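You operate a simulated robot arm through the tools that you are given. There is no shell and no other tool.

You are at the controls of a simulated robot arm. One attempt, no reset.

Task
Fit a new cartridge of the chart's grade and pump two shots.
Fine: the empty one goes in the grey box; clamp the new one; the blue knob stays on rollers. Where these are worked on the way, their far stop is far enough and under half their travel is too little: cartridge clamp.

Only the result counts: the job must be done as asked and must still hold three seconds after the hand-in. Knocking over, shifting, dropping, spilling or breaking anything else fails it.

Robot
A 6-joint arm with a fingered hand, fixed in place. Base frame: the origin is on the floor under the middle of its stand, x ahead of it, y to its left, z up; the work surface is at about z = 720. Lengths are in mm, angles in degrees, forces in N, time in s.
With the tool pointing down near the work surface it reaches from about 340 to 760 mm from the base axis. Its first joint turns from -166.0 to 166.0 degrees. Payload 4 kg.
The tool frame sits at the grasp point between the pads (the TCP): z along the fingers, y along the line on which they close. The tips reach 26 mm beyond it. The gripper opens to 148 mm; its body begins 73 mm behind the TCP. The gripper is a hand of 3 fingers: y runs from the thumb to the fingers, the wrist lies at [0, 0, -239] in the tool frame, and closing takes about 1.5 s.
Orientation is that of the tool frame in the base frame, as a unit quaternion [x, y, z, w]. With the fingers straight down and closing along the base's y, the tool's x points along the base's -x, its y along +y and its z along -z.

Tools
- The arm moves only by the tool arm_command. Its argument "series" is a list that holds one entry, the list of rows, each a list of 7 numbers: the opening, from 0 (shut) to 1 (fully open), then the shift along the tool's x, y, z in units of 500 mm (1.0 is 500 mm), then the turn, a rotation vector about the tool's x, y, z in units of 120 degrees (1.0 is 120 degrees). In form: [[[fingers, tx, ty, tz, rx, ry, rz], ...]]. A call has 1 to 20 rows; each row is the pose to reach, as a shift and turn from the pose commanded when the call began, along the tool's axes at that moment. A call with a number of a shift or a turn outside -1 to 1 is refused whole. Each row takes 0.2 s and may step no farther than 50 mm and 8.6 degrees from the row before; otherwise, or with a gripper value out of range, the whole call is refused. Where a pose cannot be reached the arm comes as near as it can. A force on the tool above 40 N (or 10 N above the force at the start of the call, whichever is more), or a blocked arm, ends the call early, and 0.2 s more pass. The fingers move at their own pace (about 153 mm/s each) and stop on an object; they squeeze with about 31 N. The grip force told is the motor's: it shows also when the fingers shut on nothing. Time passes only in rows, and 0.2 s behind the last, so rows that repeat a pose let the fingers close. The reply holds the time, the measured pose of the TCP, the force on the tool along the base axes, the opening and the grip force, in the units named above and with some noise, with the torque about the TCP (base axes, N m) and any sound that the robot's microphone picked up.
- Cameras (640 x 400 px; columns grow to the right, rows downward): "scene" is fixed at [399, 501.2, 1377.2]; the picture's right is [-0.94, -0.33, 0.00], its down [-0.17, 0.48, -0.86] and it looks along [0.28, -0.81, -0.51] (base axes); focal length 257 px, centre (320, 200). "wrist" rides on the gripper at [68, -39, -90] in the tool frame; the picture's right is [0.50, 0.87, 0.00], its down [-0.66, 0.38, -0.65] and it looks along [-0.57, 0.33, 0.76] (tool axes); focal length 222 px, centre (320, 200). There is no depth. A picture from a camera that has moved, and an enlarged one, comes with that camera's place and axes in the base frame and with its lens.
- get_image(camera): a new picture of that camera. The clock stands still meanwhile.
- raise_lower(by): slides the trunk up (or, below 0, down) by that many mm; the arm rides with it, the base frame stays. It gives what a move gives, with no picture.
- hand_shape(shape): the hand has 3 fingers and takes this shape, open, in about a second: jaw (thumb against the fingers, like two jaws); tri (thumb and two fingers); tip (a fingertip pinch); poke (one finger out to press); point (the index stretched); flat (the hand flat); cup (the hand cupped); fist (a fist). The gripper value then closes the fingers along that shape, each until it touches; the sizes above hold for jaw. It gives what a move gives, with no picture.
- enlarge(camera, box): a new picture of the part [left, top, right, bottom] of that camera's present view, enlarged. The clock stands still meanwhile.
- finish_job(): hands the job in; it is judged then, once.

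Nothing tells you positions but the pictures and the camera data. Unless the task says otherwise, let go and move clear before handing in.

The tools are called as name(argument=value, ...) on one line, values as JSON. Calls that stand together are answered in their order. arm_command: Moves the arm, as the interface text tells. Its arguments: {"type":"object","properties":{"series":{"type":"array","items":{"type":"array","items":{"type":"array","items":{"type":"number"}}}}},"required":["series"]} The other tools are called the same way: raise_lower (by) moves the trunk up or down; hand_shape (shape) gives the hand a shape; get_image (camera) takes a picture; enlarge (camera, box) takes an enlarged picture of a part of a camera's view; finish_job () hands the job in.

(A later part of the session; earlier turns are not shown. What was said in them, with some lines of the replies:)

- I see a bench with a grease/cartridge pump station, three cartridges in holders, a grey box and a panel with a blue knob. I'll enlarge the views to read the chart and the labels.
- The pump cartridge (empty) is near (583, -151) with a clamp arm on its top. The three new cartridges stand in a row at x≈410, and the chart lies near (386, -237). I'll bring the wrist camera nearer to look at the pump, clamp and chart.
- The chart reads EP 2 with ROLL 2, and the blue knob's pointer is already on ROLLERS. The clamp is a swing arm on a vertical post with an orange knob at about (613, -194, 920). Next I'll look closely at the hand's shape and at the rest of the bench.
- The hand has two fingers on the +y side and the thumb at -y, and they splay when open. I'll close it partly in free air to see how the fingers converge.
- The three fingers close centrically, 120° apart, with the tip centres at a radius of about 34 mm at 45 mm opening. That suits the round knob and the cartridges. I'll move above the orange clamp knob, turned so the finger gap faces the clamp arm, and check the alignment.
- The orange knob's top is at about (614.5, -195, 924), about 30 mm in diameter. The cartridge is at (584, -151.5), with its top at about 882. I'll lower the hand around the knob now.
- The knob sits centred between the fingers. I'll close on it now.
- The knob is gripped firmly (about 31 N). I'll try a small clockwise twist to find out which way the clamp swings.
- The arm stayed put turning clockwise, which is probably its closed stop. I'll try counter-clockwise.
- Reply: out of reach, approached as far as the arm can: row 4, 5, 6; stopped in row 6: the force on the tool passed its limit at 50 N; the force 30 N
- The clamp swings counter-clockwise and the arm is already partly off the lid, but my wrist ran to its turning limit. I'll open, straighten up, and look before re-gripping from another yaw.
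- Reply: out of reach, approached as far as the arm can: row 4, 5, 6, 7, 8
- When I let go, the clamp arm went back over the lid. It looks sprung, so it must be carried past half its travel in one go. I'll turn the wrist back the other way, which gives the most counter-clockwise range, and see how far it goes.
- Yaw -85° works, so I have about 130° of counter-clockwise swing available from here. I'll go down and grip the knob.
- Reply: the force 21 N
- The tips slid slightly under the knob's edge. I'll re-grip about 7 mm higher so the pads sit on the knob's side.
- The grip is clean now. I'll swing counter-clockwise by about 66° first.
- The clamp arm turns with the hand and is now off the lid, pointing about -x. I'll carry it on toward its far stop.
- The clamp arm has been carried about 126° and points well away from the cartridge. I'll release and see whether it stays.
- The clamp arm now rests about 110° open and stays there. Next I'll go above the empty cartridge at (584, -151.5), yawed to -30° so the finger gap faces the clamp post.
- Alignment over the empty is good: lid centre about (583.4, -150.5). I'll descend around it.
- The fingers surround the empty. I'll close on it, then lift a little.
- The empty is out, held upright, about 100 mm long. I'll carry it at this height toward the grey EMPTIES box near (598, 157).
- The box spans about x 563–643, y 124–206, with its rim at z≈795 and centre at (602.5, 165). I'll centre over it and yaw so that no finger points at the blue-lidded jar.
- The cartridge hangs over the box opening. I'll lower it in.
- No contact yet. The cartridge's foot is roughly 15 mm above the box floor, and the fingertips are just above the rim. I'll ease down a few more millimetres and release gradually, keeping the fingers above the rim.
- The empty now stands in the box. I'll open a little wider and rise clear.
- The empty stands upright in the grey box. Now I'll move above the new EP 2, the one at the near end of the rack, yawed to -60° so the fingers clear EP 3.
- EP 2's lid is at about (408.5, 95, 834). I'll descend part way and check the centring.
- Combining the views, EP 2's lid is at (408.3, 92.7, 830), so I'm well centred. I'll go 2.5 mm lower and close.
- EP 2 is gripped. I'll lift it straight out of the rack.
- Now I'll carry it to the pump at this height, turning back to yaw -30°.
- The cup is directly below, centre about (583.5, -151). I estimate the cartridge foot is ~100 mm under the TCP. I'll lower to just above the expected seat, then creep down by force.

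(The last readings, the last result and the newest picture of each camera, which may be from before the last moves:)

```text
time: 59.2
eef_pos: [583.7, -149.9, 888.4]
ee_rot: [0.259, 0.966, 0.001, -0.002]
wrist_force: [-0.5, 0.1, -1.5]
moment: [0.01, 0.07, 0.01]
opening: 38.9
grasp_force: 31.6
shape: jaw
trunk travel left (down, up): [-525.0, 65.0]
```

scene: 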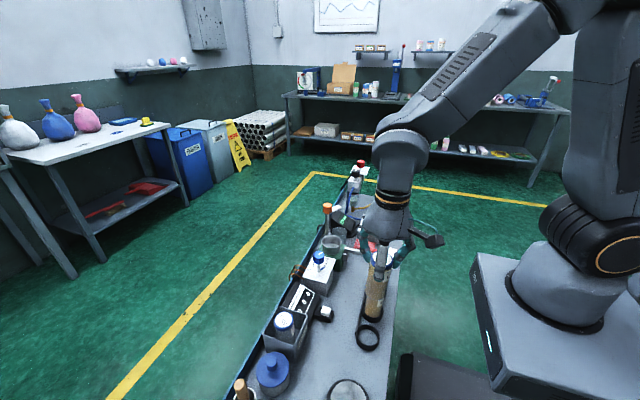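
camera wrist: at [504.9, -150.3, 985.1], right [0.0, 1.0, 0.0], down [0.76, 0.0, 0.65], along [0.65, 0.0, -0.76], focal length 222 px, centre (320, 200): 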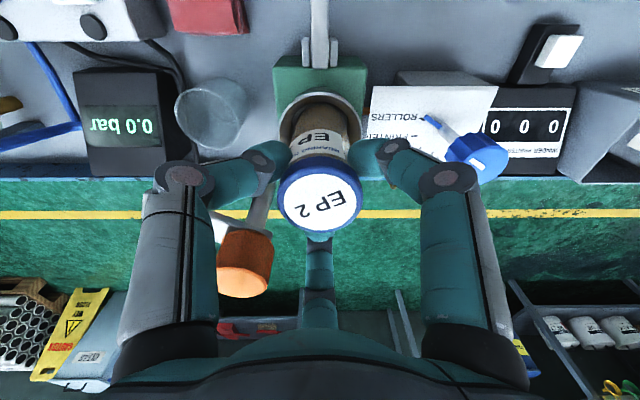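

arm_command(series=[[[0.15, 0, 0, 0.003, 0, 0, 0], [0.15, 0, 0, 0.006, 0, 0, 0], [0.15, 0, 0, 0.006, 0, 0, 0]]])

```text
time: 60.0
eef_pos: [583.5, -150.1, 885.2]
ee_rot: [0.259, 0.966, 0.002, -0.002]
wrist_force: [0.1, 0.2, -0.4]
moment: [-0.06, 0.01, -0.03]
opening: 39.1
grasp_force: 31.0
shape: jaw
trunk travel left (down, up): [-525.0, 65.0]
```

arm_command(series=[[[0.15, 0, 0, 0.003, 0, 0, 0], [0.15, 0, 0, 0.006, 0, 0, 0], [0.15, 0, 0, 0.006, 0, 0, 0]]])

enlarge(camera="scene", box=[300, 180, 380, 270])

```text
time: 60.8
eef_pos: [584.1, -150.2, 883.1]
ee_rot: [0.259, 0.966, 0.001, -0.001]
wrist_force: [2.9, 0.6, 15.1]
moment: [-0.01, -0.03, 0.03]
opening: 39.3
grasp_force: 31.2
shape: jaw
trunk travel left (down, up): [-525.0, 65.0]
```

```text
4.44 times, centred on (340, 225) of scene
camera zoom: at [399.0, 501.2, 1377.2], right [-0.94, -0.33, 0.0], down [-0.17, 0.48, -0.86], along [0.28, -0.81, -0.51], focal length 1141 px, centre (231, 89)
```

zoom: 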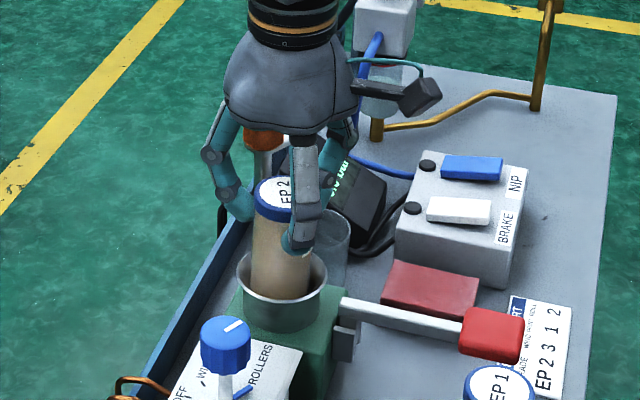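

It made contact at TCP z≈883, which matches the expected seat. I'll release it gently and rise clear.

arm_command(series=[[[0.2, 0, 0, -0.002, 0, 0, 0], [0.25, 0, 0, -0.003, 0, 0, 0], [0.28, 0, 0, -0.003, 0, 0, 0], [0.33, 0, 0, -0.003, 0, 0, 0], [0.4, 0, 0, -0.003, 0, 0, 0], [0.45, 0, 0, -0.003, 0, 0, 0], [0.45, 0, 0, -0.003, 0, 0, 0]]])

get_image(camera="wrist")

enlarge(camera="scene", box=[300, 180, 380, 270])

```text
time: 62.4
eef_pos: [582.8, -149.5, 882.8]
ee_rot: [0.259, 0.966, 0.002, -0.003]
wrist_force: [-0.6, -0.7, 0.0]
moment: [0.03, 0.02, -0.01]
opening: 66.2
grasp_force: 0.1
shape: jaw
trunk travel left (down, up): [-525.0, 65.0]
```

```text
taken
camera wrist: at [504.6, -150.2, 974.4], right [0.0, 1.0, 0.0], down [0.76, 0.0, 0.65], along [0.65, 0.0, -0.76], focal length 222 px, centre (320, 200)
```

wrist: 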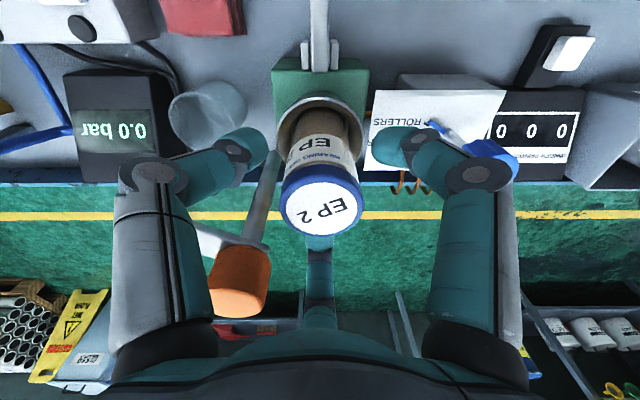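

```text
4.44 times, centred on (340, 225) of scene
camera zoom: at [399.0, 501.2, 1377.2], right [-0.94, -0.33, 0.0], down [-0.17, 0.48, -0.86], along [0.28, -0.81, -0.51], focal length 1141 px, centre (231, 89)
```

zoom: 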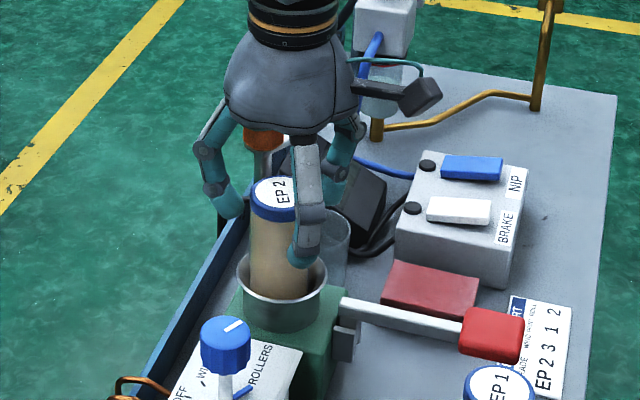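

The new cartridge stands in the cup. I'll rise clear and move over the clamp knob at yaw +24° (the gap on the arm's present direction).

arm_command(series=[[[0.45, 0, 0, -0.02, 0, 0, 0], [0.45, 0, 0, -0.06, 0, 0, 0], [0.45, 0, 0, -0.12, 0, 0, 0], [0.45, 0, 0, -0.18, 0, 0, 0], [0.45, 0, 0, -0.22, 0, 0, 0], [0.45, 0, 0, -0.22, 0, 0, 0]]])

get_image(camera="wrist")

enlarge(camera="scene", box=[300, 180, 380, 270])

```text
time: 63.8
eef_pos: [582.8, -150.7, 992.6]
ee_rot: [0.259, 0.966, 0.002, -0.002]
wrist_force: [-0.6, -0.1, -0.6]
moment: [-0.01, -0.01, -0.03]
opening: 65.9
grasp_force: 0.0
shape: jaw
trunk travel left (down, up): [-525.0, 65.0]
```

```text
taken
camera wrist: at [504.6, -150.8, 1084.4], right [0.0, 1.0, 0.0], down [0.76, 0.0, 0.65], along [0.65, 0.0, -0.76], focal length 222 px, centre (320, 200)
```

wrist: 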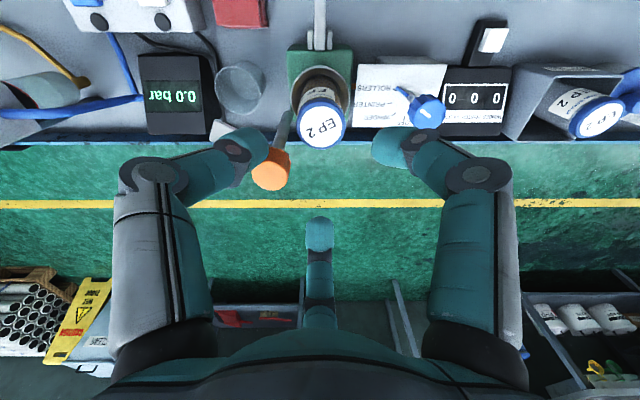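

```text
4.44 times, centred on (340, 225) of scene
camera zoom: at [399.0, 501.2, 1377.2], right [-0.94, -0.33, 0.0], down [-0.17, 0.48, -0.86], along [0.28, -0.81, -0.51], focal length 1141 px, centre (231, 89)
```

zoom: 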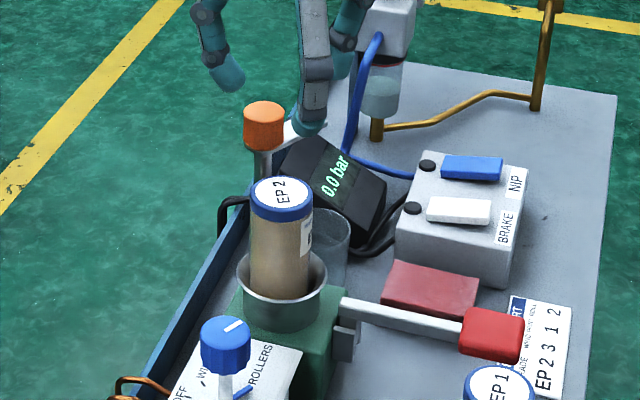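

enlarge(camera="scene", box=[310, 195, 360, 245])

enlarge(camera="wrist", box=[240, 50, 400, 210])

```text
8.00 times, centred on (335, 220) of scene
camera zoom: at [399.0, 501.2, 1377.2], right [-0.94, -0.33, 0.0], down [-0.17, 0.48, -0.86], along [0.28, -0.81, -0.51], focal length 2054 px, centre (200, 40)
```

zoom: 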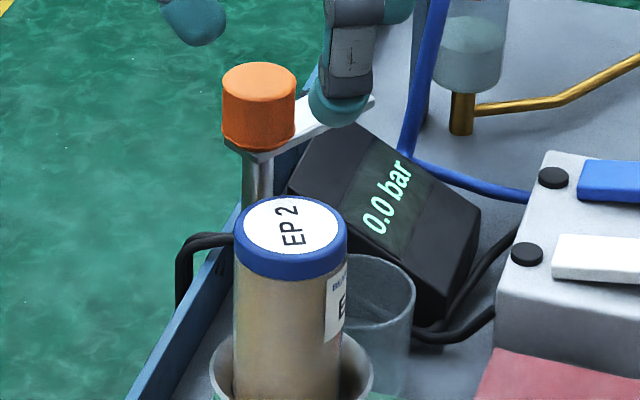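

```text
2.50 times, centred on (320, 130) of wrist
camera zoom: at [504.6, -150.8, 1084.4], right [0.0, 1.0, 0.0], down [0.76, 0.0, 0.65], along [0.65, 0.0, -0.76], focal length 555 px, centre (320, 375)
```

zoom: 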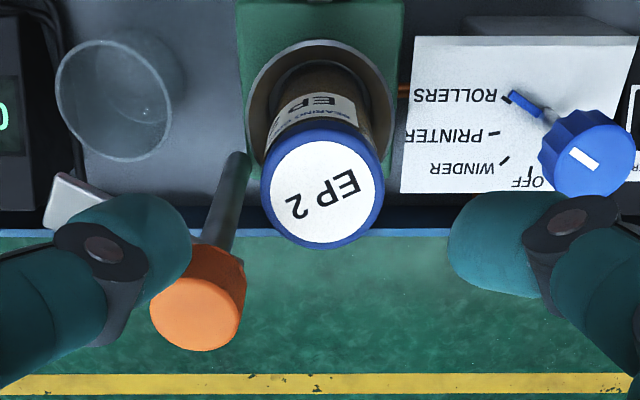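

The new cartridge is seated within a couple of mm of the old one's place. Now I'll move over the clamp knob.

arm_command(series=[[[0.5, -0.0142, -0.0064, 0, 0, 0, -0.0643], [0.5, -0.0283, -0.0129, 0, 0, 0, -0.1286], [0.5, -0.0425, -0.0193, 0, 0, 0, -0.193], [0.5, -0.0567, -0.0257, 0, 0, 0, -0.2571], [0.5, -0.0709, -0.0321, 0, 0, 0, -0.3214], [0.5, -0.085, -0.0386, 0, 0, 0, -0.3857], [0.5, -0.0992, -0.045, 0.01, 0, 0, -0.45], [0.5, -0.0992, -0.045, 0.01, 0, 0, -0.45]]])

get_image(camera="wrist")

enlarge(camera="wrist", box=[250, 60, 410, 180])

```text
time: 65.6
eef_pos: [614.7, -196.6, 988.4]
ee_rot: [-0.209, 0.978, 0.003, -0.001]
wrist_force: [-0.7, 0.6, -0.3]
moment: [0.03, -0.02, -0.02]
opening: 73.6
grasp_force: 0.1
shape: jaw
trunk travel left (down, up): [-525.0, 65.0]
```

```text
taken
camera wrist: at [569.3, -258.7, 1078.5], right [-0.81, 0.59, 0.01], down [0.45, 0.61, 0.66], along [0.38, 0.53, -0.76], focal length 222 px, centre (320, 200)
```

wrist: 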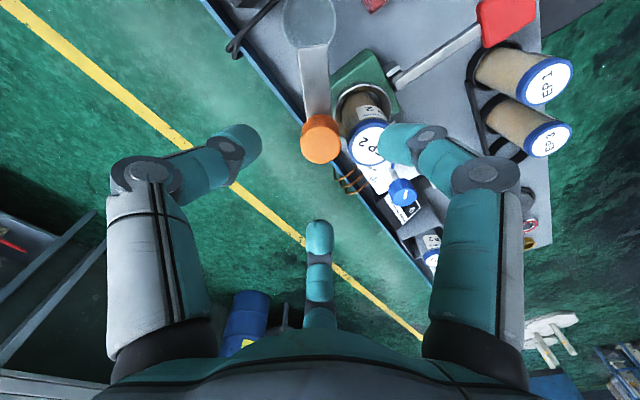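

```text
3.33 times, centred on (330, 120) of wrist
camera zoom: at [569.3, -258.7, 1078.5], right [-0.81, 0.59, 0.01], down [0.45, 0.61, 0.66], along [0.38, 0.53, -0.76], focal length 740 px, centre (287, 467)
```

zoom: 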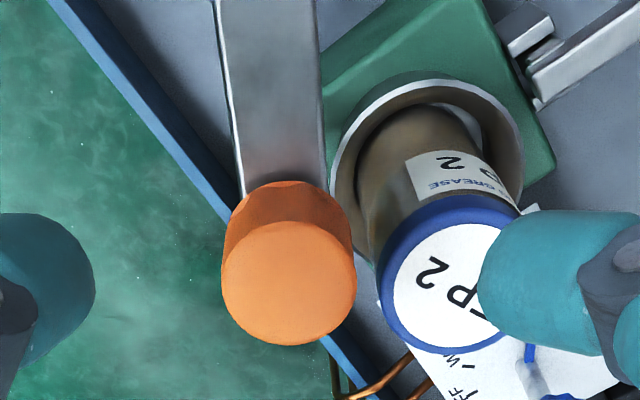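

The knob is centred and the arm lies in the finger gap. I'll go down to z≈925 and grip.

arm_command(series=[[[0.5, 0, 0.001, 0.04, 0, 0, 0], [0.5, 0, 0.001, 0.08, 0, 0, 0], [0.5, 0, 0.001, 0.11, 0, 0, 0], [0.5, 0, 0.001, 0.125, 0, 0, 0], [0.4, 0, 0.001, 0.125, 0, 0, 0], [0.3, 0, 0.001, 0.125, 0, 0, 0], [0.2, 0, 0.001, 0.125, 0, 0, 0], [0.1, 0, 0.001, 0.125, 0, 0, 0], [0.1, 0, 0.001, 0.125, 0, 0, 0], [0.1, 0, 0.001, 0.125, 0, 0, 0]]])

get_image(camera="wrist")

enlarge(camera="scene", box=[290, 160, 390, 240])

```text
time: 67.8
eef_pos: [615.1, -195.1, 925.2]
ee_rot: [-0.208, 0.978, 0.004, -0.001]
wrist_force: [-1.2, -0.5, -4.7]
moment: [-0.03, 0.01, -0.02]
opening: 25.3
grasp_force: 31.3
shape: jaw
trunk travel left (down, up): [-525.0, 65.0]
```

```text
taken
camera wrist: at [569.1, -258.5, 1015.5], right [-0.81, 0.59, 0.01], down [0.45, 0.61, 0.65], along [0.38, 0.53, -0.76], focal length 222 px, centre (320, 200)
```

wrist: 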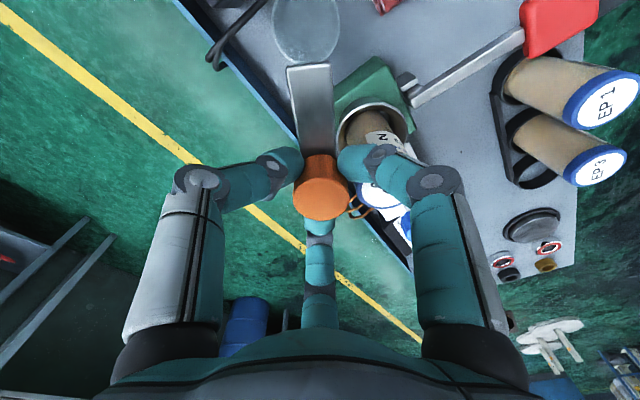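

```text
5.00 times, centred on (340, 200) of scene
camera zoom: at [399.0, 501.2, 1377.2], right [-0.94, -0.33, 0.0], down [-0.17, 0.48, -0.86], along [0.28, -0.81, -0.51], focal length 1284 px, centre (220, 200)
```

zoom: 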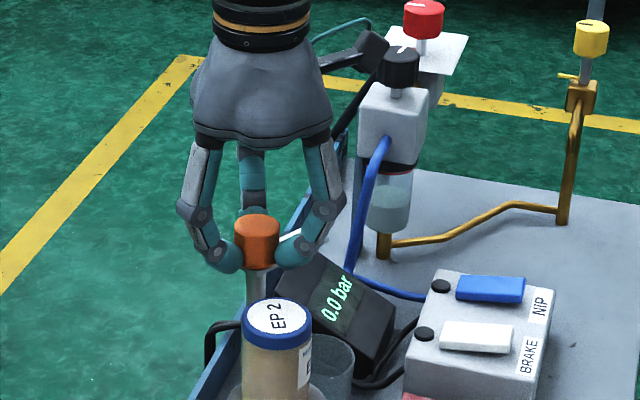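

Gripped. I'll swing the clamp clockwise back over the cartridge, first about 63°.

arm_command(series=[[[0.05, 0, 0, 0, 0, 0, 0.058], [0.05, 0, 0, 0, 0, 0, 0.116], [0.05, 0, 0, 0, 0, 0, 0.174], [0.05, 0, 0, 0, 0, 0, 0.232], [0.05, 0, 0, 0, 0, 0, 0.29], [0.05, 0, 0, 0, 0, 0, 0.348], [0.05, 0, 0, 0, 0, 0, 0.406], [0.05, 0, 0, 0, 0, 0, 0.464], [0.05, 0, 0, 0, 0, 0, 0.522]]])

get_image(camera="wrist")

enlarge(camera="scene", box=[290, 160, 390, 240])

```text
time: 69.8
eef_pos: [614.0, -194.2, 924.6]
ee_rot: [0.331, 0.944, 0.003, -0.003]
wrist_force: [-4.0, -0.1, -11.6]
moment: [-0.03, 0.06, 0.05]
opening: 24.8
grasp_force: 32.0
shape: jaw
trunk travel left (down, up): [-525.0, 65.0]
```

```text
taken
camera wrist: at [537.5, -182.7, 1016.2], right [0.15, 0.99, 0.0], down [0.75, -0.12, 0.65], along [0.64, -0.1, -0.76], focal length 222 px, centre (320, 200)
```

wrist: 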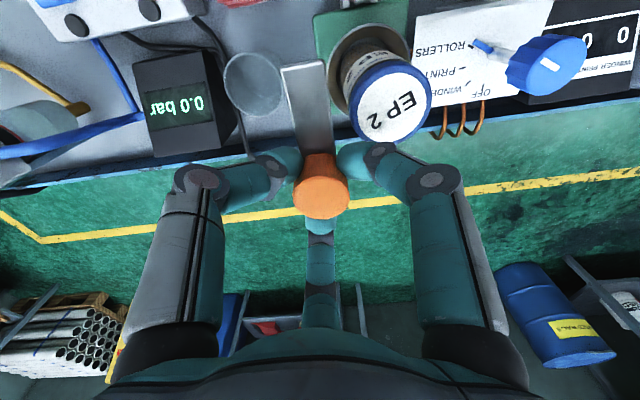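

```text
5.00 times, centred on (340, 200) of scene
camera zoom: at [399.0, 501.2, 1377.2], right [-0.94, -0.33, 0.0], down [-0.17, 0.48, -0.86], along [0.28, -0.81, -0.51], focal length 1284 px, centre (220, 200)
```

zoom: 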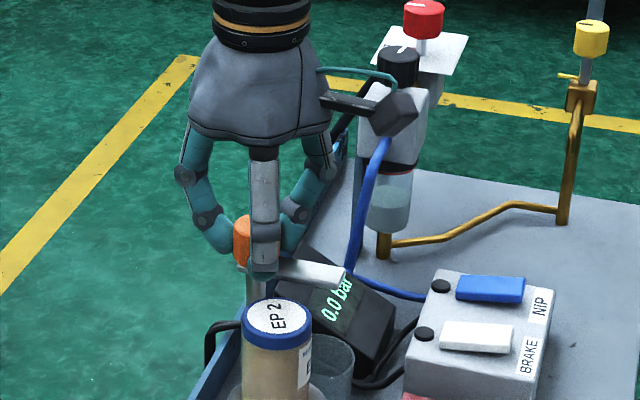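

arm_command(series=[[[0.05, 0, 0, 0, 0, 0, 0.056], [0.05, 0, 0, 0, 0, 0, 0.112], [0.05, 0, 0, 0, 0, 0, 0.168], [0.05, 0, 0, 0, 0, 0, 0.224], [0.05, 0, 0, 0, 0, 0, 0.28], [0.05, 0, 0, 0, 0, 0, 0.336], [0.05, 0, 0, 0, 0, 0, 0.392], [0.05, 0, 0, 0, 0, 0, 0.44]]])

get_image(camera="wrist")

enlarge(camera="scene", box=[290, 160, 390, 240])

```text
time: 71.6
eef_pos: [613.8, -194.4, 924.8]
ee_rot: [0.717, 0.697, 0.001, -0.003]
wrist_force: [-2.8, 1.8, -14.4]
moment: [0.0, 0.05, 0.01]
opening: 24.6
grasp_force: 31.2
shape: jaw
trunk travel left (down, up): [-525.0, 65.0]
```

```text
taken
camera wrist: at [577.4, -125.4, 1016.5], right [0.88, 0.48, 0.0], down [0.36, -0.67, 0.65], along [0.31, -0.57, -0.76], focal length 222 px, centre (320, 200)
```

wrist: 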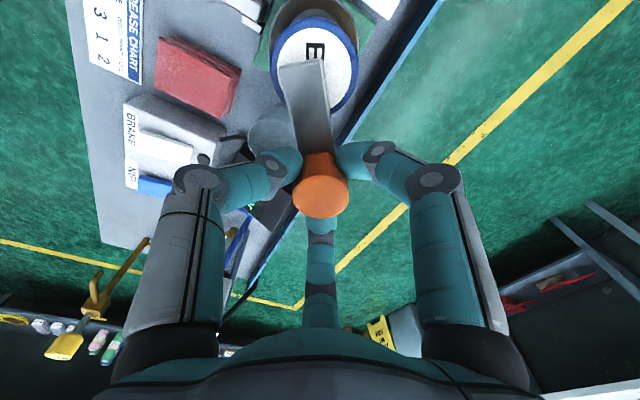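

```text
5.00 times, centred on (340, 200) of scene
camera zoom: at [399.0, 501.2, 1377.2], right [-0.94, -0.33, 0.0], down [-0.17, 0.48, -0.86], along [0.28, -0.81, -0.51], focal length 1284 px, centre (220, 200)
```

zoom: 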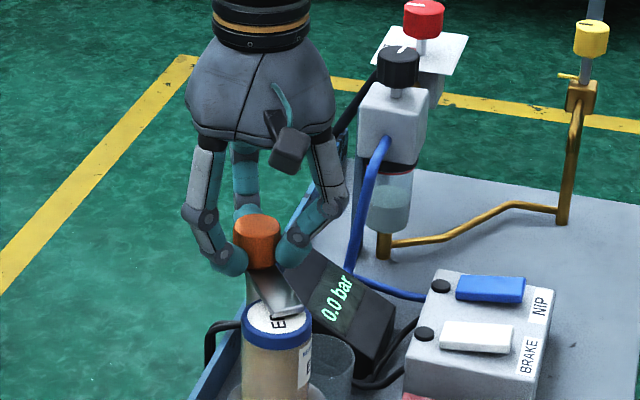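

It's nearly closed; the arm end still needs several more degrees to reach its original place. I'll turn a bit further.

arm_command(series=[[[0.05, 0, 0, 0, 0, 0, 0.04], [0.05, 0, 0, 0, 0, 0, 0.08], [0.05, 0, 0, 0, 0, 0, 0.12], [0.05, 0, 0, 0, 0, 0, 0.14]]])

get_image(camera="wrist")

enlarge(camera="scene", box=[290, 160, 390, 240])

```text
time: 72.6
eef_pos: [613.2, -195.6, 925.0]
ee_rot: [0.81, 0.586, 0.0, -0.003]
wrist_force: [-5.7, -6.9, -12.5]
moment: [-0.07, 0.13, 0.24]
opening: 24.3
grasp_force: 30.5
shape: jaw
trunk travel left (down, up): [-525.0, 65.0]
```

```text
taken
camera wrist: at [598.4, -119.2, 1016.3], right [0.98, 0.2, 0.0], down [0.16, -0.74, 0.65], along [0.13, -0.64, -0.76], focal length 222 px, centre (320, 200)
```

wrist: 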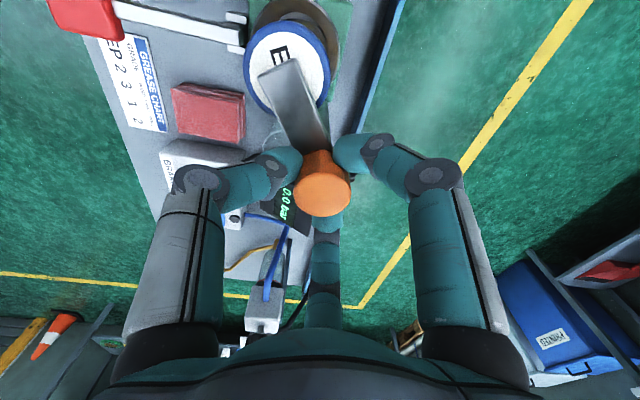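

```text
5.00 times, centred on (340, 200) of scene
camera zoom: at [399.0, 501.2, 1377.2], right [-0.94, -0.33, 0.0], down [-0.17, 0.48, -0.86], along [0.28, -0.81, -0.51], focal length 1284 px, centre (220, 200)
```

zoom: 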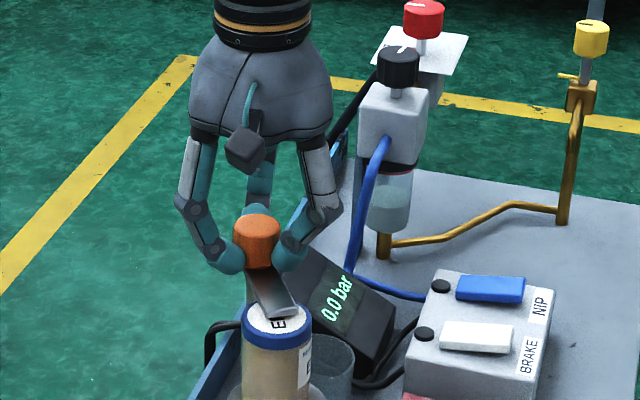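

The torque rose and the arm end is back at its original closed place, so it's against its stop. I'll release and rise.

arm_command(series=[[[0.2, 0, 0, 0, 0, 0, 0], [0.35, 0, 0, 0, 0, 0, 0], [0.45, 0, 0, 0, 0, 0, 0], [0.45, 0, 0, 0, 0, 0, 0], [0.45, 0, 0, -0.05, 0, 0, 0], [0.45, 0, 0, -0.12, 0, 0, 0], [0.45, 0, 0, -0.18, 0, 0, 0], [0.45, 0, 0, -0.18, 0, 0, 0]]])

get_image(camera="wrist")

enlarge(camera="scene", box=[310, 195, 360, 245])

```text
time: 74.4
eef_pos: [615.6, -193.8, 1013.5]
ee_rot: [0.81, 0.586, 0.0, -0.003]
wrist_force: [-0.4, 0.0, -0.2]
moment: [0.01, -0.04, -0.01]
opening: 66.1
grasp_force: 0.1
shape: jaw
trunk travel left (down, up): [-525.0, 65.0]
```

```text
taken
camera wrist: at [599.2, -117.0, 1104.6], right [0.98, 0.2, 0.0], down [0.16, -0.74, 0.65], along [0.13, -0.64, -0.76], focal length 222 px, centre (320, 200)
```

wrist: 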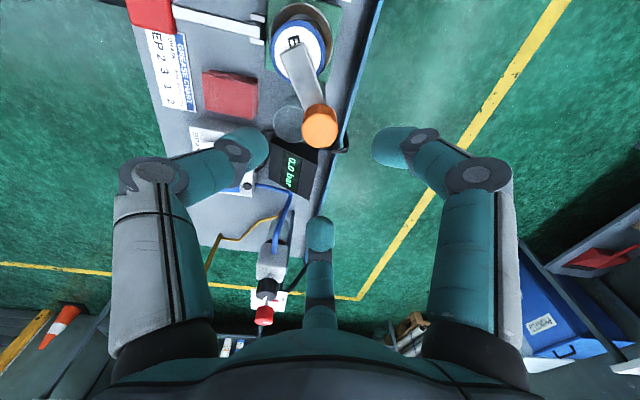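

```text
8.00 times, centred on (335, 220) of scene
camera zoom: at [399.0, 501.2, 1377.2], right [-0.94, -0.33, 0.0], down [-0.17, 0.48, -0.86], along [0.28, -0.81, -0.51], focal length 2054 px, centre (200, 40)
```

zoom: 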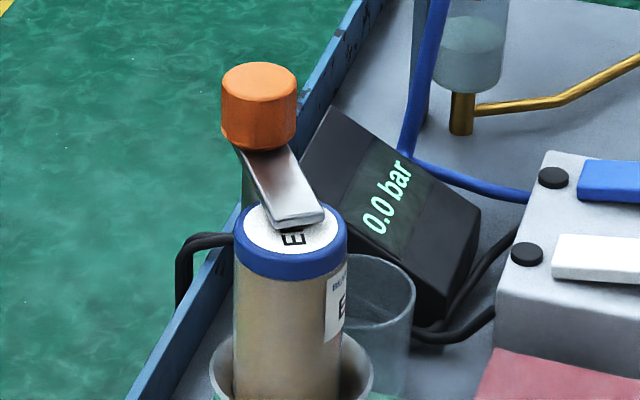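

The clamp is closed on the new cartridge exactly as it was on the old one. Next is the pump lever: I'll move over near its red handle and look closely.

arm_command(series=[[[0.45, -0.002, -0.028, 0, 0, 0, -0.064], [0.45, -0.005, -0.056, 0, 0, 0, -0.128], [0.45, -0.007, -0.084, 0, 0, 0, -0.192], [0.45, -0.009, -0.112, 0, 0, 0, -0.256], [0.45, -0.012, -0.14, 0, 0, 0, -0.32], [0.45, -0.014, -0.168, 0, 0, 0, -0.384], [0.45, -0.016, -0.196, 0, 0, 0, -0.448], [0.45, -0.019, -0.224, 0, 0, 0, -0.512], [0.45, -0.021, -0.252, 0, 0, 0, -0.576], [0.45, -0.023, -0.28, 0, 0, 0, -0.64], [0.45, -0.026, -0.308, 0, 0, 0, -0.704], [0.45, -0.028, -0.336, 0, 0, 0, -0.768], [0.45, -0.03, -0.364, 0, 0, 0, -0.832], [0.45, -0.0328, -0.392, 0.02, 0, 0, -0.9], [0.45, -0.0328, -0.392, 0.04, 0, 0, -0.9], [0.45, -0.0328, -0.392, 0.04, 0, 0, -0.9]]])

get_image(camera="wrist")

enlarge(camera="scene", box=[320, 220, 410, 290])

```text
time: 77.8
eef_pos: [424.2, -150.4, 997.2]
ee_rot: [0.003, 1.0, 0.004, -0.002]
wrist_force: [0.8, 0.3, 0.3]
moment: [0.0, -0.02, 0.01]
opening: 66.0
grasp_force: 0.1
shape: jaw
trunk travel left (down, up): [-525.0, 65.0]
```

```text
taken
camera wrist: at [355.9, -188.6, 1087.4], right [-0.5, 0.87, 0.01], down [0.66, 0.37, 0.65], along [0.56, 0.33, -0.76], focal length 222 px, centre (320, 200)
```

wrist: 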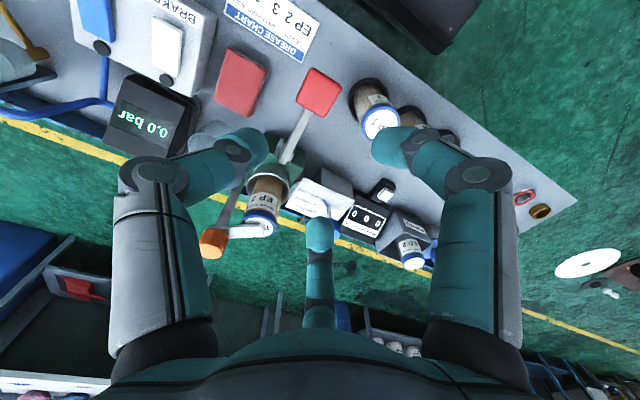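

```text
5.71 times, centred on (365, 255) of scene
camera zoom: at [399.0, 501.2, 1377.2], right [-0.94, -0.33, 0.0], down [-0.17, 0.48, -0.86], along [0.28, -0.81, -0.51], focal length 1468 px, centre (63, -114)
```

zoom: 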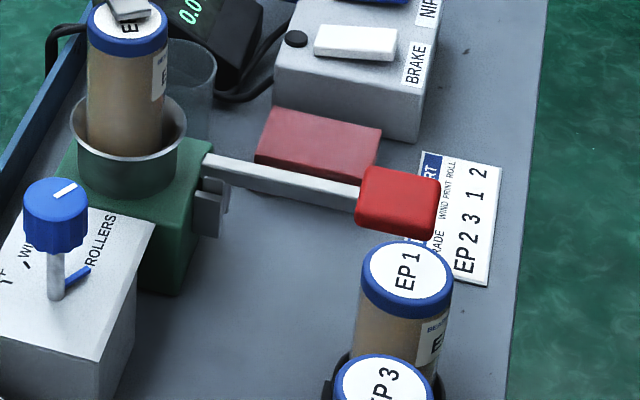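

enlarge(camera="wrist", box=[230, 50, 390, 180])

```text
3.08 times, centred on (310, 115) of wrist
camera zoom: at [355.9, -188.6, 1087.4], right [-0.5, 0.87, 0.01], down [0.66, 0.37, 0.65], along [0.56, 0.33, -0.76], focal length 684 px, centre (351, 462)
```

zoom: 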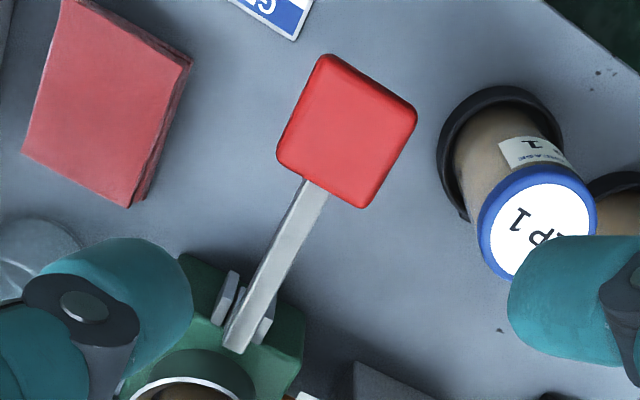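

The red handle's top is at about (421.5, -151, 806), with its pivot near x≈532, and it should press downward. I'll shut the fingers into one tip and come down just above it.

arm_command(series=[[[0.2, 0.003, -0.001, 0.05, 0, 0, 0], [0.0, 0.0064, -0.0018, 0.1, 0, 0, 0], [0.0, 0.0064, -0.0018, 0.16, 0, 0, 0], [0.0, 0.0064, -0.0018, 0.22, 0, 0, 0], [0.0, 0.0064, -0.0018, 0.27, 0, 0, 0], [0.0, 0.0064, -0.0018, 0.3, 0, 0, 0], [0.0, 0.0064, -0.0018, 0.3, 0, 0, 0], [0.0, 0.0064, -0.0018, 0.3, 0, 0, 0]]])

get_image(camera="wrist")

enlarge(camera="scene", box=[330, 200, 430, 290])

```text
time: 79.6
eef_pos: [418.5, -147.8, 846.2]
ee_rot: [0.001, 1.0, 0.004, -0.001]
wrist_force: [-0.4, -0.8, 0.6]
moment: [0.02, -0.01, -0.01]
opening: 0.0
grasp_force: 31.4
shape: jaw
trunk travel left (down, up): [-525.0, 65.0]
```

```text
taken
camera wrist: at [351.2, -187.1, 937.7], right [-0.5, 0.87, 0.01], down [0.66, 0.37, 0.65], along [0.56, 0.33, -0.76], focal length 222 px, centre (320, 200)
```

wrist: 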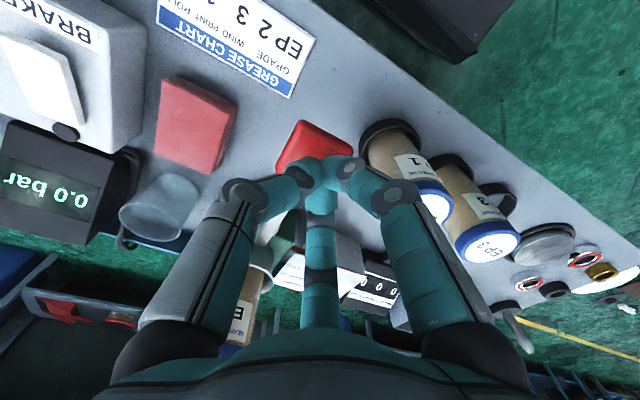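

```text
4.44 times, centred on (380, 245) of scene
camera zoom: at [399.0, 501.2, 1377.2], right [-0.94, -0.33, 0.0], down [-0.17, 0.48, -0.86], along [0.28, -0.81, -0.51], focal length 1141 px, centre (53, 0)
```

zoom: 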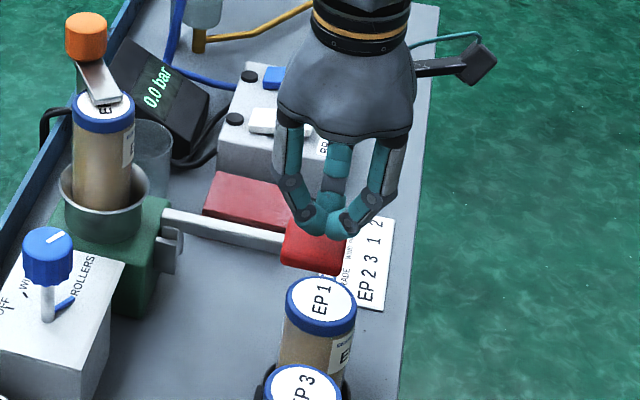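

The fingertips are right above the handle. I'll press down slowly and read the force.

arm_command(series=[[[0.0, 0, -0.003, 0.01, 0, 0, 0], [0.0, 0, -0.004, 0.02, 0, 0, 0], [0.0, 0, -0.004, 0.03, 0, 0, 0], [0.0, 0, -0.004, 0.04, 0, 0, 0], [0.0, 0, -0.004, 0.05, 0, 0, 0], [0.0, -0.001, -0.004, 0.06, 0, 0, 0]]])

enlarge(camera="scene", box=[330, 200, 430, 290])

```text
time: 81.0
eef_pos: [418.9, -150.1, 816.5]
ee_rot: [0.002, 1.0, 0.002, -0.002]
wrist_force: [-3.2, -0.2, 4.8]
moment: [0.03, 0.02, -0.01]
opening: 0.0
grasp_force: 31.2
shape: jaw
trunk travel left (down, up): [-525.0, 65.0]
```

```text
4.44 times, centred on (380, 245) of scene
camera zoom: at [399.0, 501.2, 1377.2], right [-0.94, -0.33, 0.0], down [-0.17, 0.48, -0.86], along [0.28, -0.81, -0.51], focal length 1141 px, centre (53, 0)
```

zoom: 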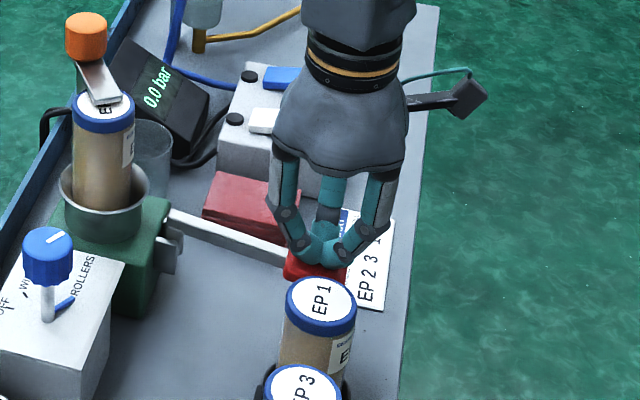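

The lever yields downward with only about 5 N. I'll keep pressing along its arc, looking for the end stop.

arm_command(series=[[[0.0, -0.001, 0, 0.01, 0, 0, 0], [0.0, -0.003, 0, 0.02, 0, 0, 0], [0.0, -0.005, 0, 0.03, 0, 0, 0], [0.0, -0.008, 0, 0.04, 0, 0, 0], [0.0, -0.01, 0, 0.05, 0, 0, 0]]])

enlarge(camera="scene", box=[330, 200, 430, 290])

enlarge(camera="scene", box=[270, 270, 350, 340])

```text
time: 82.2
eef_pos: [423.9, -150.5, 792.3]
ee_rot: [0.002, 1.0, 0.003, -0.002]
wrist_force: [-6.3, 0.1, 6.2]
moment: [-0.02, 0.14, 0.01]
opening: 0.0
grasp_force: 31.1
shape: jaw
trunk travel left (down, up): [-525.0, 65.0]
```

```text
4.44 times, centred on (380, 245) of scene
camera zoom: at [399.0, 501.2, 1377.2], right [-0.94, -0.33, 0.0], down [-0.17, 0.48, -0.86], along [0.28, -0.81, -0.51], focal length 1141 px, centre (53, 0)
```

zoom: 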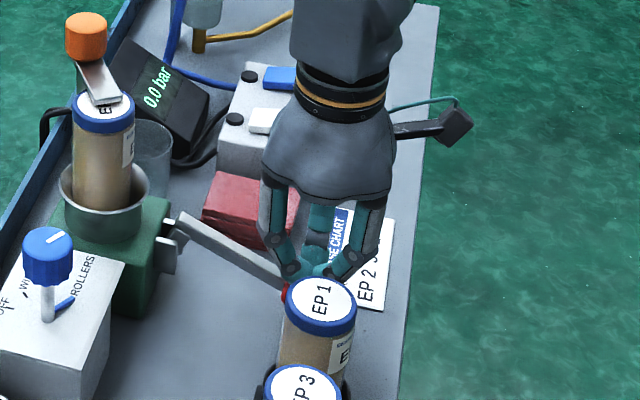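

```text
5.71 times, centred on (310, 305) of scene
camera zoom: at [399.0, 501.2, 1377.2], right [-0.94, -0.33, 0.0], down [-0.17, 0.48, -0.86], along [0.28, -0.81, -0.51], focal length 1468 px, centre (377, -400)
```

zoom: 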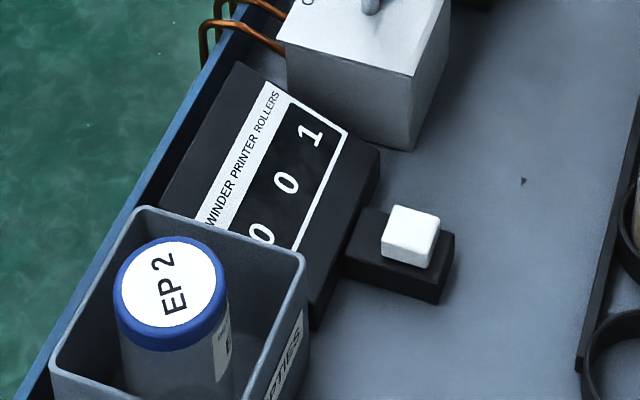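

The counter now shows ROLLERS = 1, so the first shot is counted. I'll raise the hand and check that the lever springs back.

arm_command(series=[[[0.0, 0.002, 0, -0.02, 0, 0, 0], [0.0, 0.005, 0, -0.04, 0, 0, 0], [0.0, 0.008, 0, -0.06, 0, 0, 0], [0.0, 0.01, 0, -0.08, 0, 0, 0], [0.0, 0.01, 0, -0.11, 0, 0, 0], [0.0, 0.01, 0, -0.11, 0, 0, 0]]])

enlarge(camera="scene", box=[330, 200, 430, 290])

enlarge(camera="scene", box=[270, 270, 350, 340])

```text
time: 83.6
eef_pos: [420.0, -150.4, 848.1]
ee_rot: [0.002, 1.0, 0.002, -0.001]
wrist_force: [0.7, -0.7, 0.0]
moment: [0.01, 0.01, 0.03]
opening: 0.0
grasp_force: 30.9
shape: jaw
trunk travel left (down, up): [-525.0, 65.0]
```

```text
4.44 times, centred on (380, 245) of scene
camera zoom: at [399.0, 501.2, 1377.2], right [-0.94, -0.33, 0.0], down [-0.17, 0.48, -0.86], along [0.28, -0.81, -0.51], focal length 1141 px, centre (53, 0)
```

zoom: 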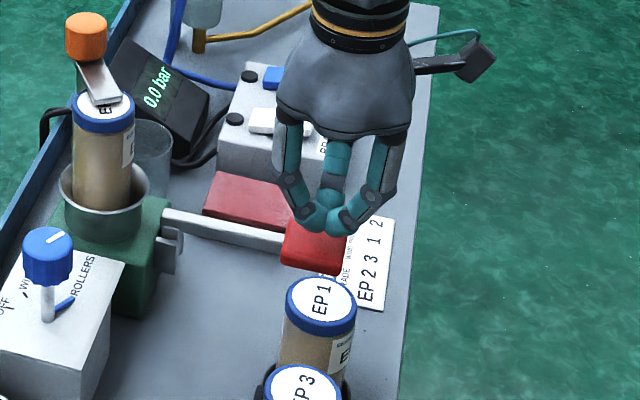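

```text
5.71 times, centred on (310, 305) of scene
camera zoom: at [399.0, 501.2, 1377.2], right [-0.94, -0.33, 0.0], down [-0.17, 0.48, -0.86], along [0.28, -0.81, -0.51], focal length 1468 px, centre (377, -400)
```

zoom: 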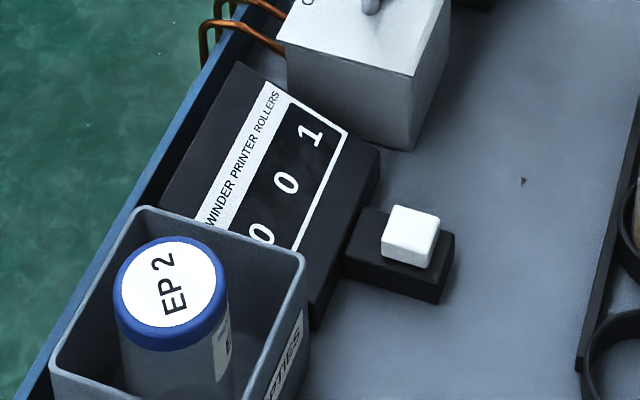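

The lever sprang back and the counter reads 001. Now the second stroke, along the same path.

arm_command(series=[[[0.0, 0, 0, 0.012, 0, 0, 0], [0.0, 0, 0, 0.024, 0, 0, 0], [0.0, 0, 0, 0.036, 0, 0, 0], [0.0, 0, 0, 0.048, 0, 0, 0], [0.0, 0, 0, 0.06, 0, 0, 0], [0.0, -0.001, 0, 0.072, 0, 0, 0], [0.0, -0.003, 0, 0.082, 0, 0, 0], [0.0, -0.005, 0, 0.092, 0, 0, 0], [0.0, -0.008, 0, 0.102, 0, 0, 0], [0.0, -0.01, 0, 0.112, 0, 0, 0]]])

enlarge(camera="scene", box=[270, 270, 350, 340])

enlarge(camera="scene", box=[330, 200, 430, 290])

```text
time: 85.8
eef_pos: [423.9, -149.2, 791.8]
ee_rot: [0.002, 1.0, 0.002, -0.001]
wrist_force: [-5.7, -0.9, 7.4]
moment: [-0.04, 0.14, 0.02]
opening: 0.0
grasp_force: 31.3
shape: jaw
trunk travel left (down, up): [-525.0, 65.0]
```

```text
5.71 times, centred on (310, 305) of scene
camera zoom: at [399.0, 501.2, 1377.2], right [-0.94, -0.33, 0.0], down [-0.17, 0.48, -0.86], along [0.28, -0.81, -0.51], focal length 1468 px, centre (377, -400)
```

zoom: 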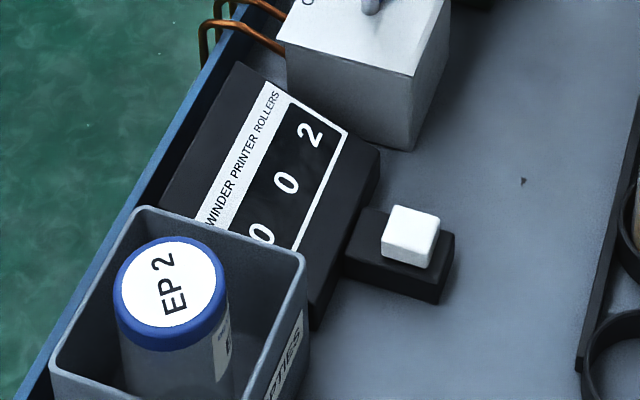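

```text
4.44 times, centred on (380, 245) of scene
camera zoom: at [399.0, 501.2, 1377.2], right [-0.94, -0.33, 0.0], down [-0.17, 0.48, -0.86], along [0.28, -0.81, -0.51], focal length 1141 px, centre (53, 0)
```

zoom: 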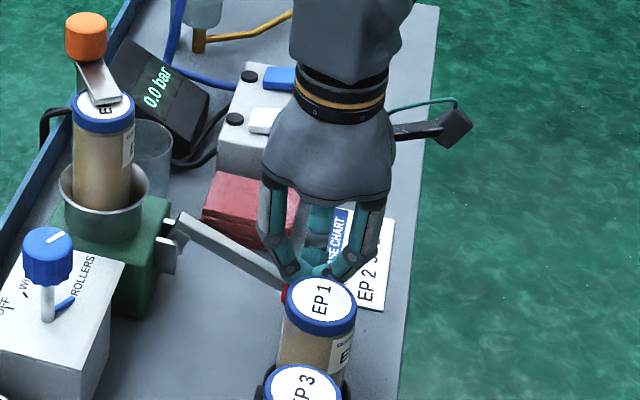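

The counter now reads ROLLERS = 2. I'll raise the hand gently off the lever and clear of everything, then check the whole scene.

arm_command(series=[[[0.0, 0.002, 0, -0.02, 0, 0, 0], [0.0, 0.005, 0, -0.04, 0, 0, 0], [0.0, 0.008, 0, -0.06, 0, 0, 0], [0.0, 0.01, 0, -0.08, 0, 0, 0], [0.0, 0.01, 0, -0.11, 0, 0, 0], [0.0, 0.01, 0, -0.18, 0, 0, 0], [0.0, 0.01, 0, -0.26, 0, 0, 0], [0.0, 0.01, 0, -0.34, 0, 0, 0], [0.0, 0.01, 0, -0.42, 0, 0, 0], [0.0, 0.01, 0, -0.45, 0, 0, 0], [0.3, 0.01, 0, -0.45, 0, 0, 0], [0.4, 0.01, 0, -0.45, 0, 0, 0]]])

get_image(camera="scene")

enlarge(camera="scene", box=[290, 190, 410, 290])

enlarge(camera="scene", box=[230, 260, 410, 400])

get_image(camera="wrist")

```text
time: 88.4
eef_pos: [420.6, -151.0, 1017.8]
ee_rot: [0.002, 1.0, 0.003, -0.001]
wrist_force: [0.0, -0.1, -0.1]
moment: [0.02, 0.0, -0.01]
opening: 58.7
grasp_force: 0.1
shape: jaw
trunk travel left (down, up): [-525.0, 65.0]
```

```text
taken
```

scene: 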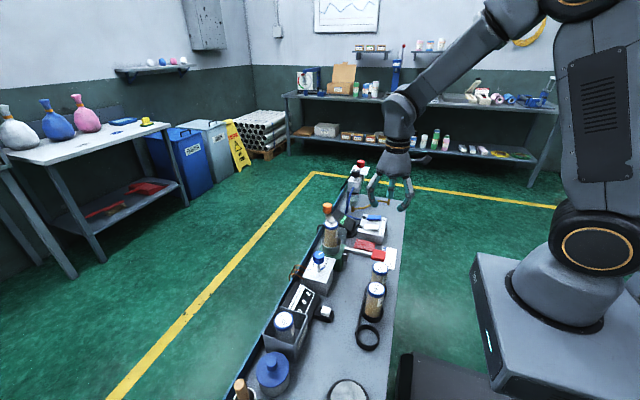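

```text
4.00 times, centred on (350, 240) of scene
camera zoom: at [399.0, 501.2, 1377.2], right [-0.94, -0.33, 0.0], down [-0.17, 0.48, -0.86], along [0.28, -0.81, -0.51], focal length 1027 px, centre (200, 40)
```

zoom: 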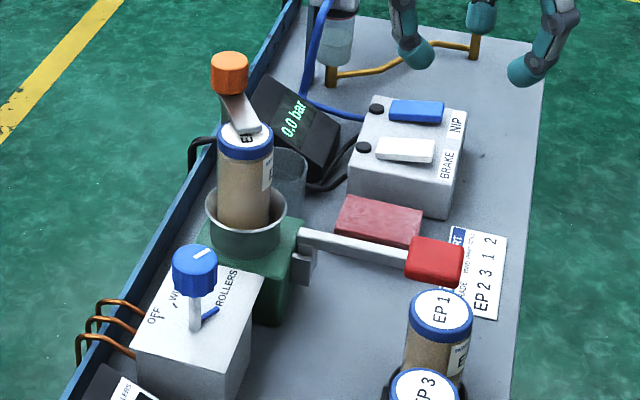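

```text
2.86 times, centred on (320, 330) of scene
camera zoom: at [399.0, 501.2, 1377.2], right [-0.94, -0.33, 0.0], down [-0.17, 0.48, -0.86], along [0.28, -0.81, -0.51], focal length 734 px, centre (320, -171)
```

zoom: 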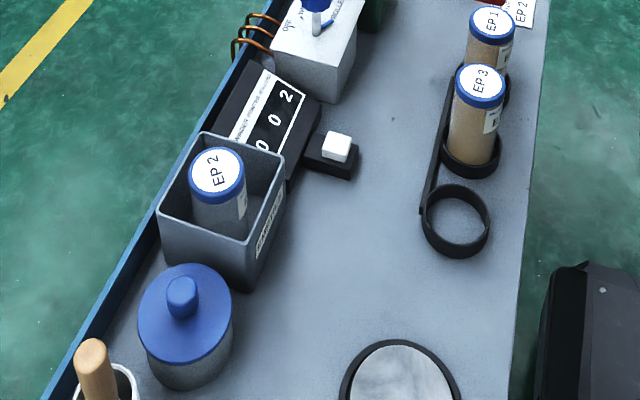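

```text
taken
camera wrist: at [353.5, -189.8, 1107.2], right [-0.5, 0.87, 0.01], down [0.66, 0.37, 0.65], along [0.56, 0.33, -0.76], focal length 222 px, centre (320, 200)
```

wrist: 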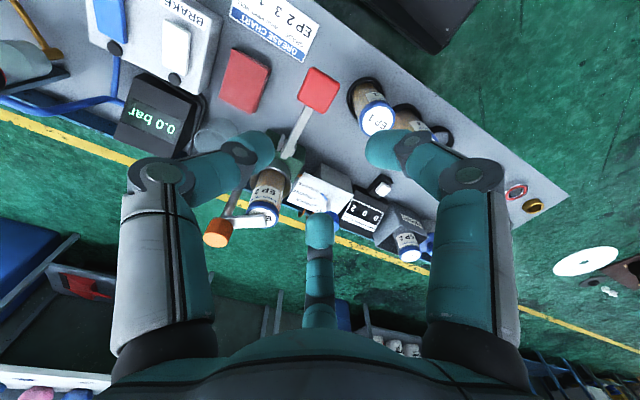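

Everything checks out: the empty stands in the grey box, and the new EP 2 is in the cup with the clamp closed. The knob is still on ROLLERS, the counter reads 002, the lever is back up and the hand is clear. I'm handing in.

finish_job()

```text
The job is handed in.
```

I fitted the new EP 2 cartridge, the grade the grease chart gives, pumped two shots and handed the job in. No verdict came back after the hand-in. This is how things stood in my last look:

- **Empty cartridge:** it is standing upright in the grey box. I let it drop the last few millimetres, because the fingers could not go below the box rim.
- **New cartridge:** it is seated in the pump cup. The clamp is swung back over it against its closed stop, in the same place as before.
- **Clamp travel:** I swung it about 110° open and it stayed there on its own. I never felt a definite far stop, so I am assuming that was past half its travel.
- **Shots:** the counter reads 2 for the rollers and 0 for the other two, and the lever sprang back up.
- **Blue knob:** it is still on rollers; I did not touch it.

I saw nothing else knocked over or moved, and the hand was clear of the bench at hand-in.
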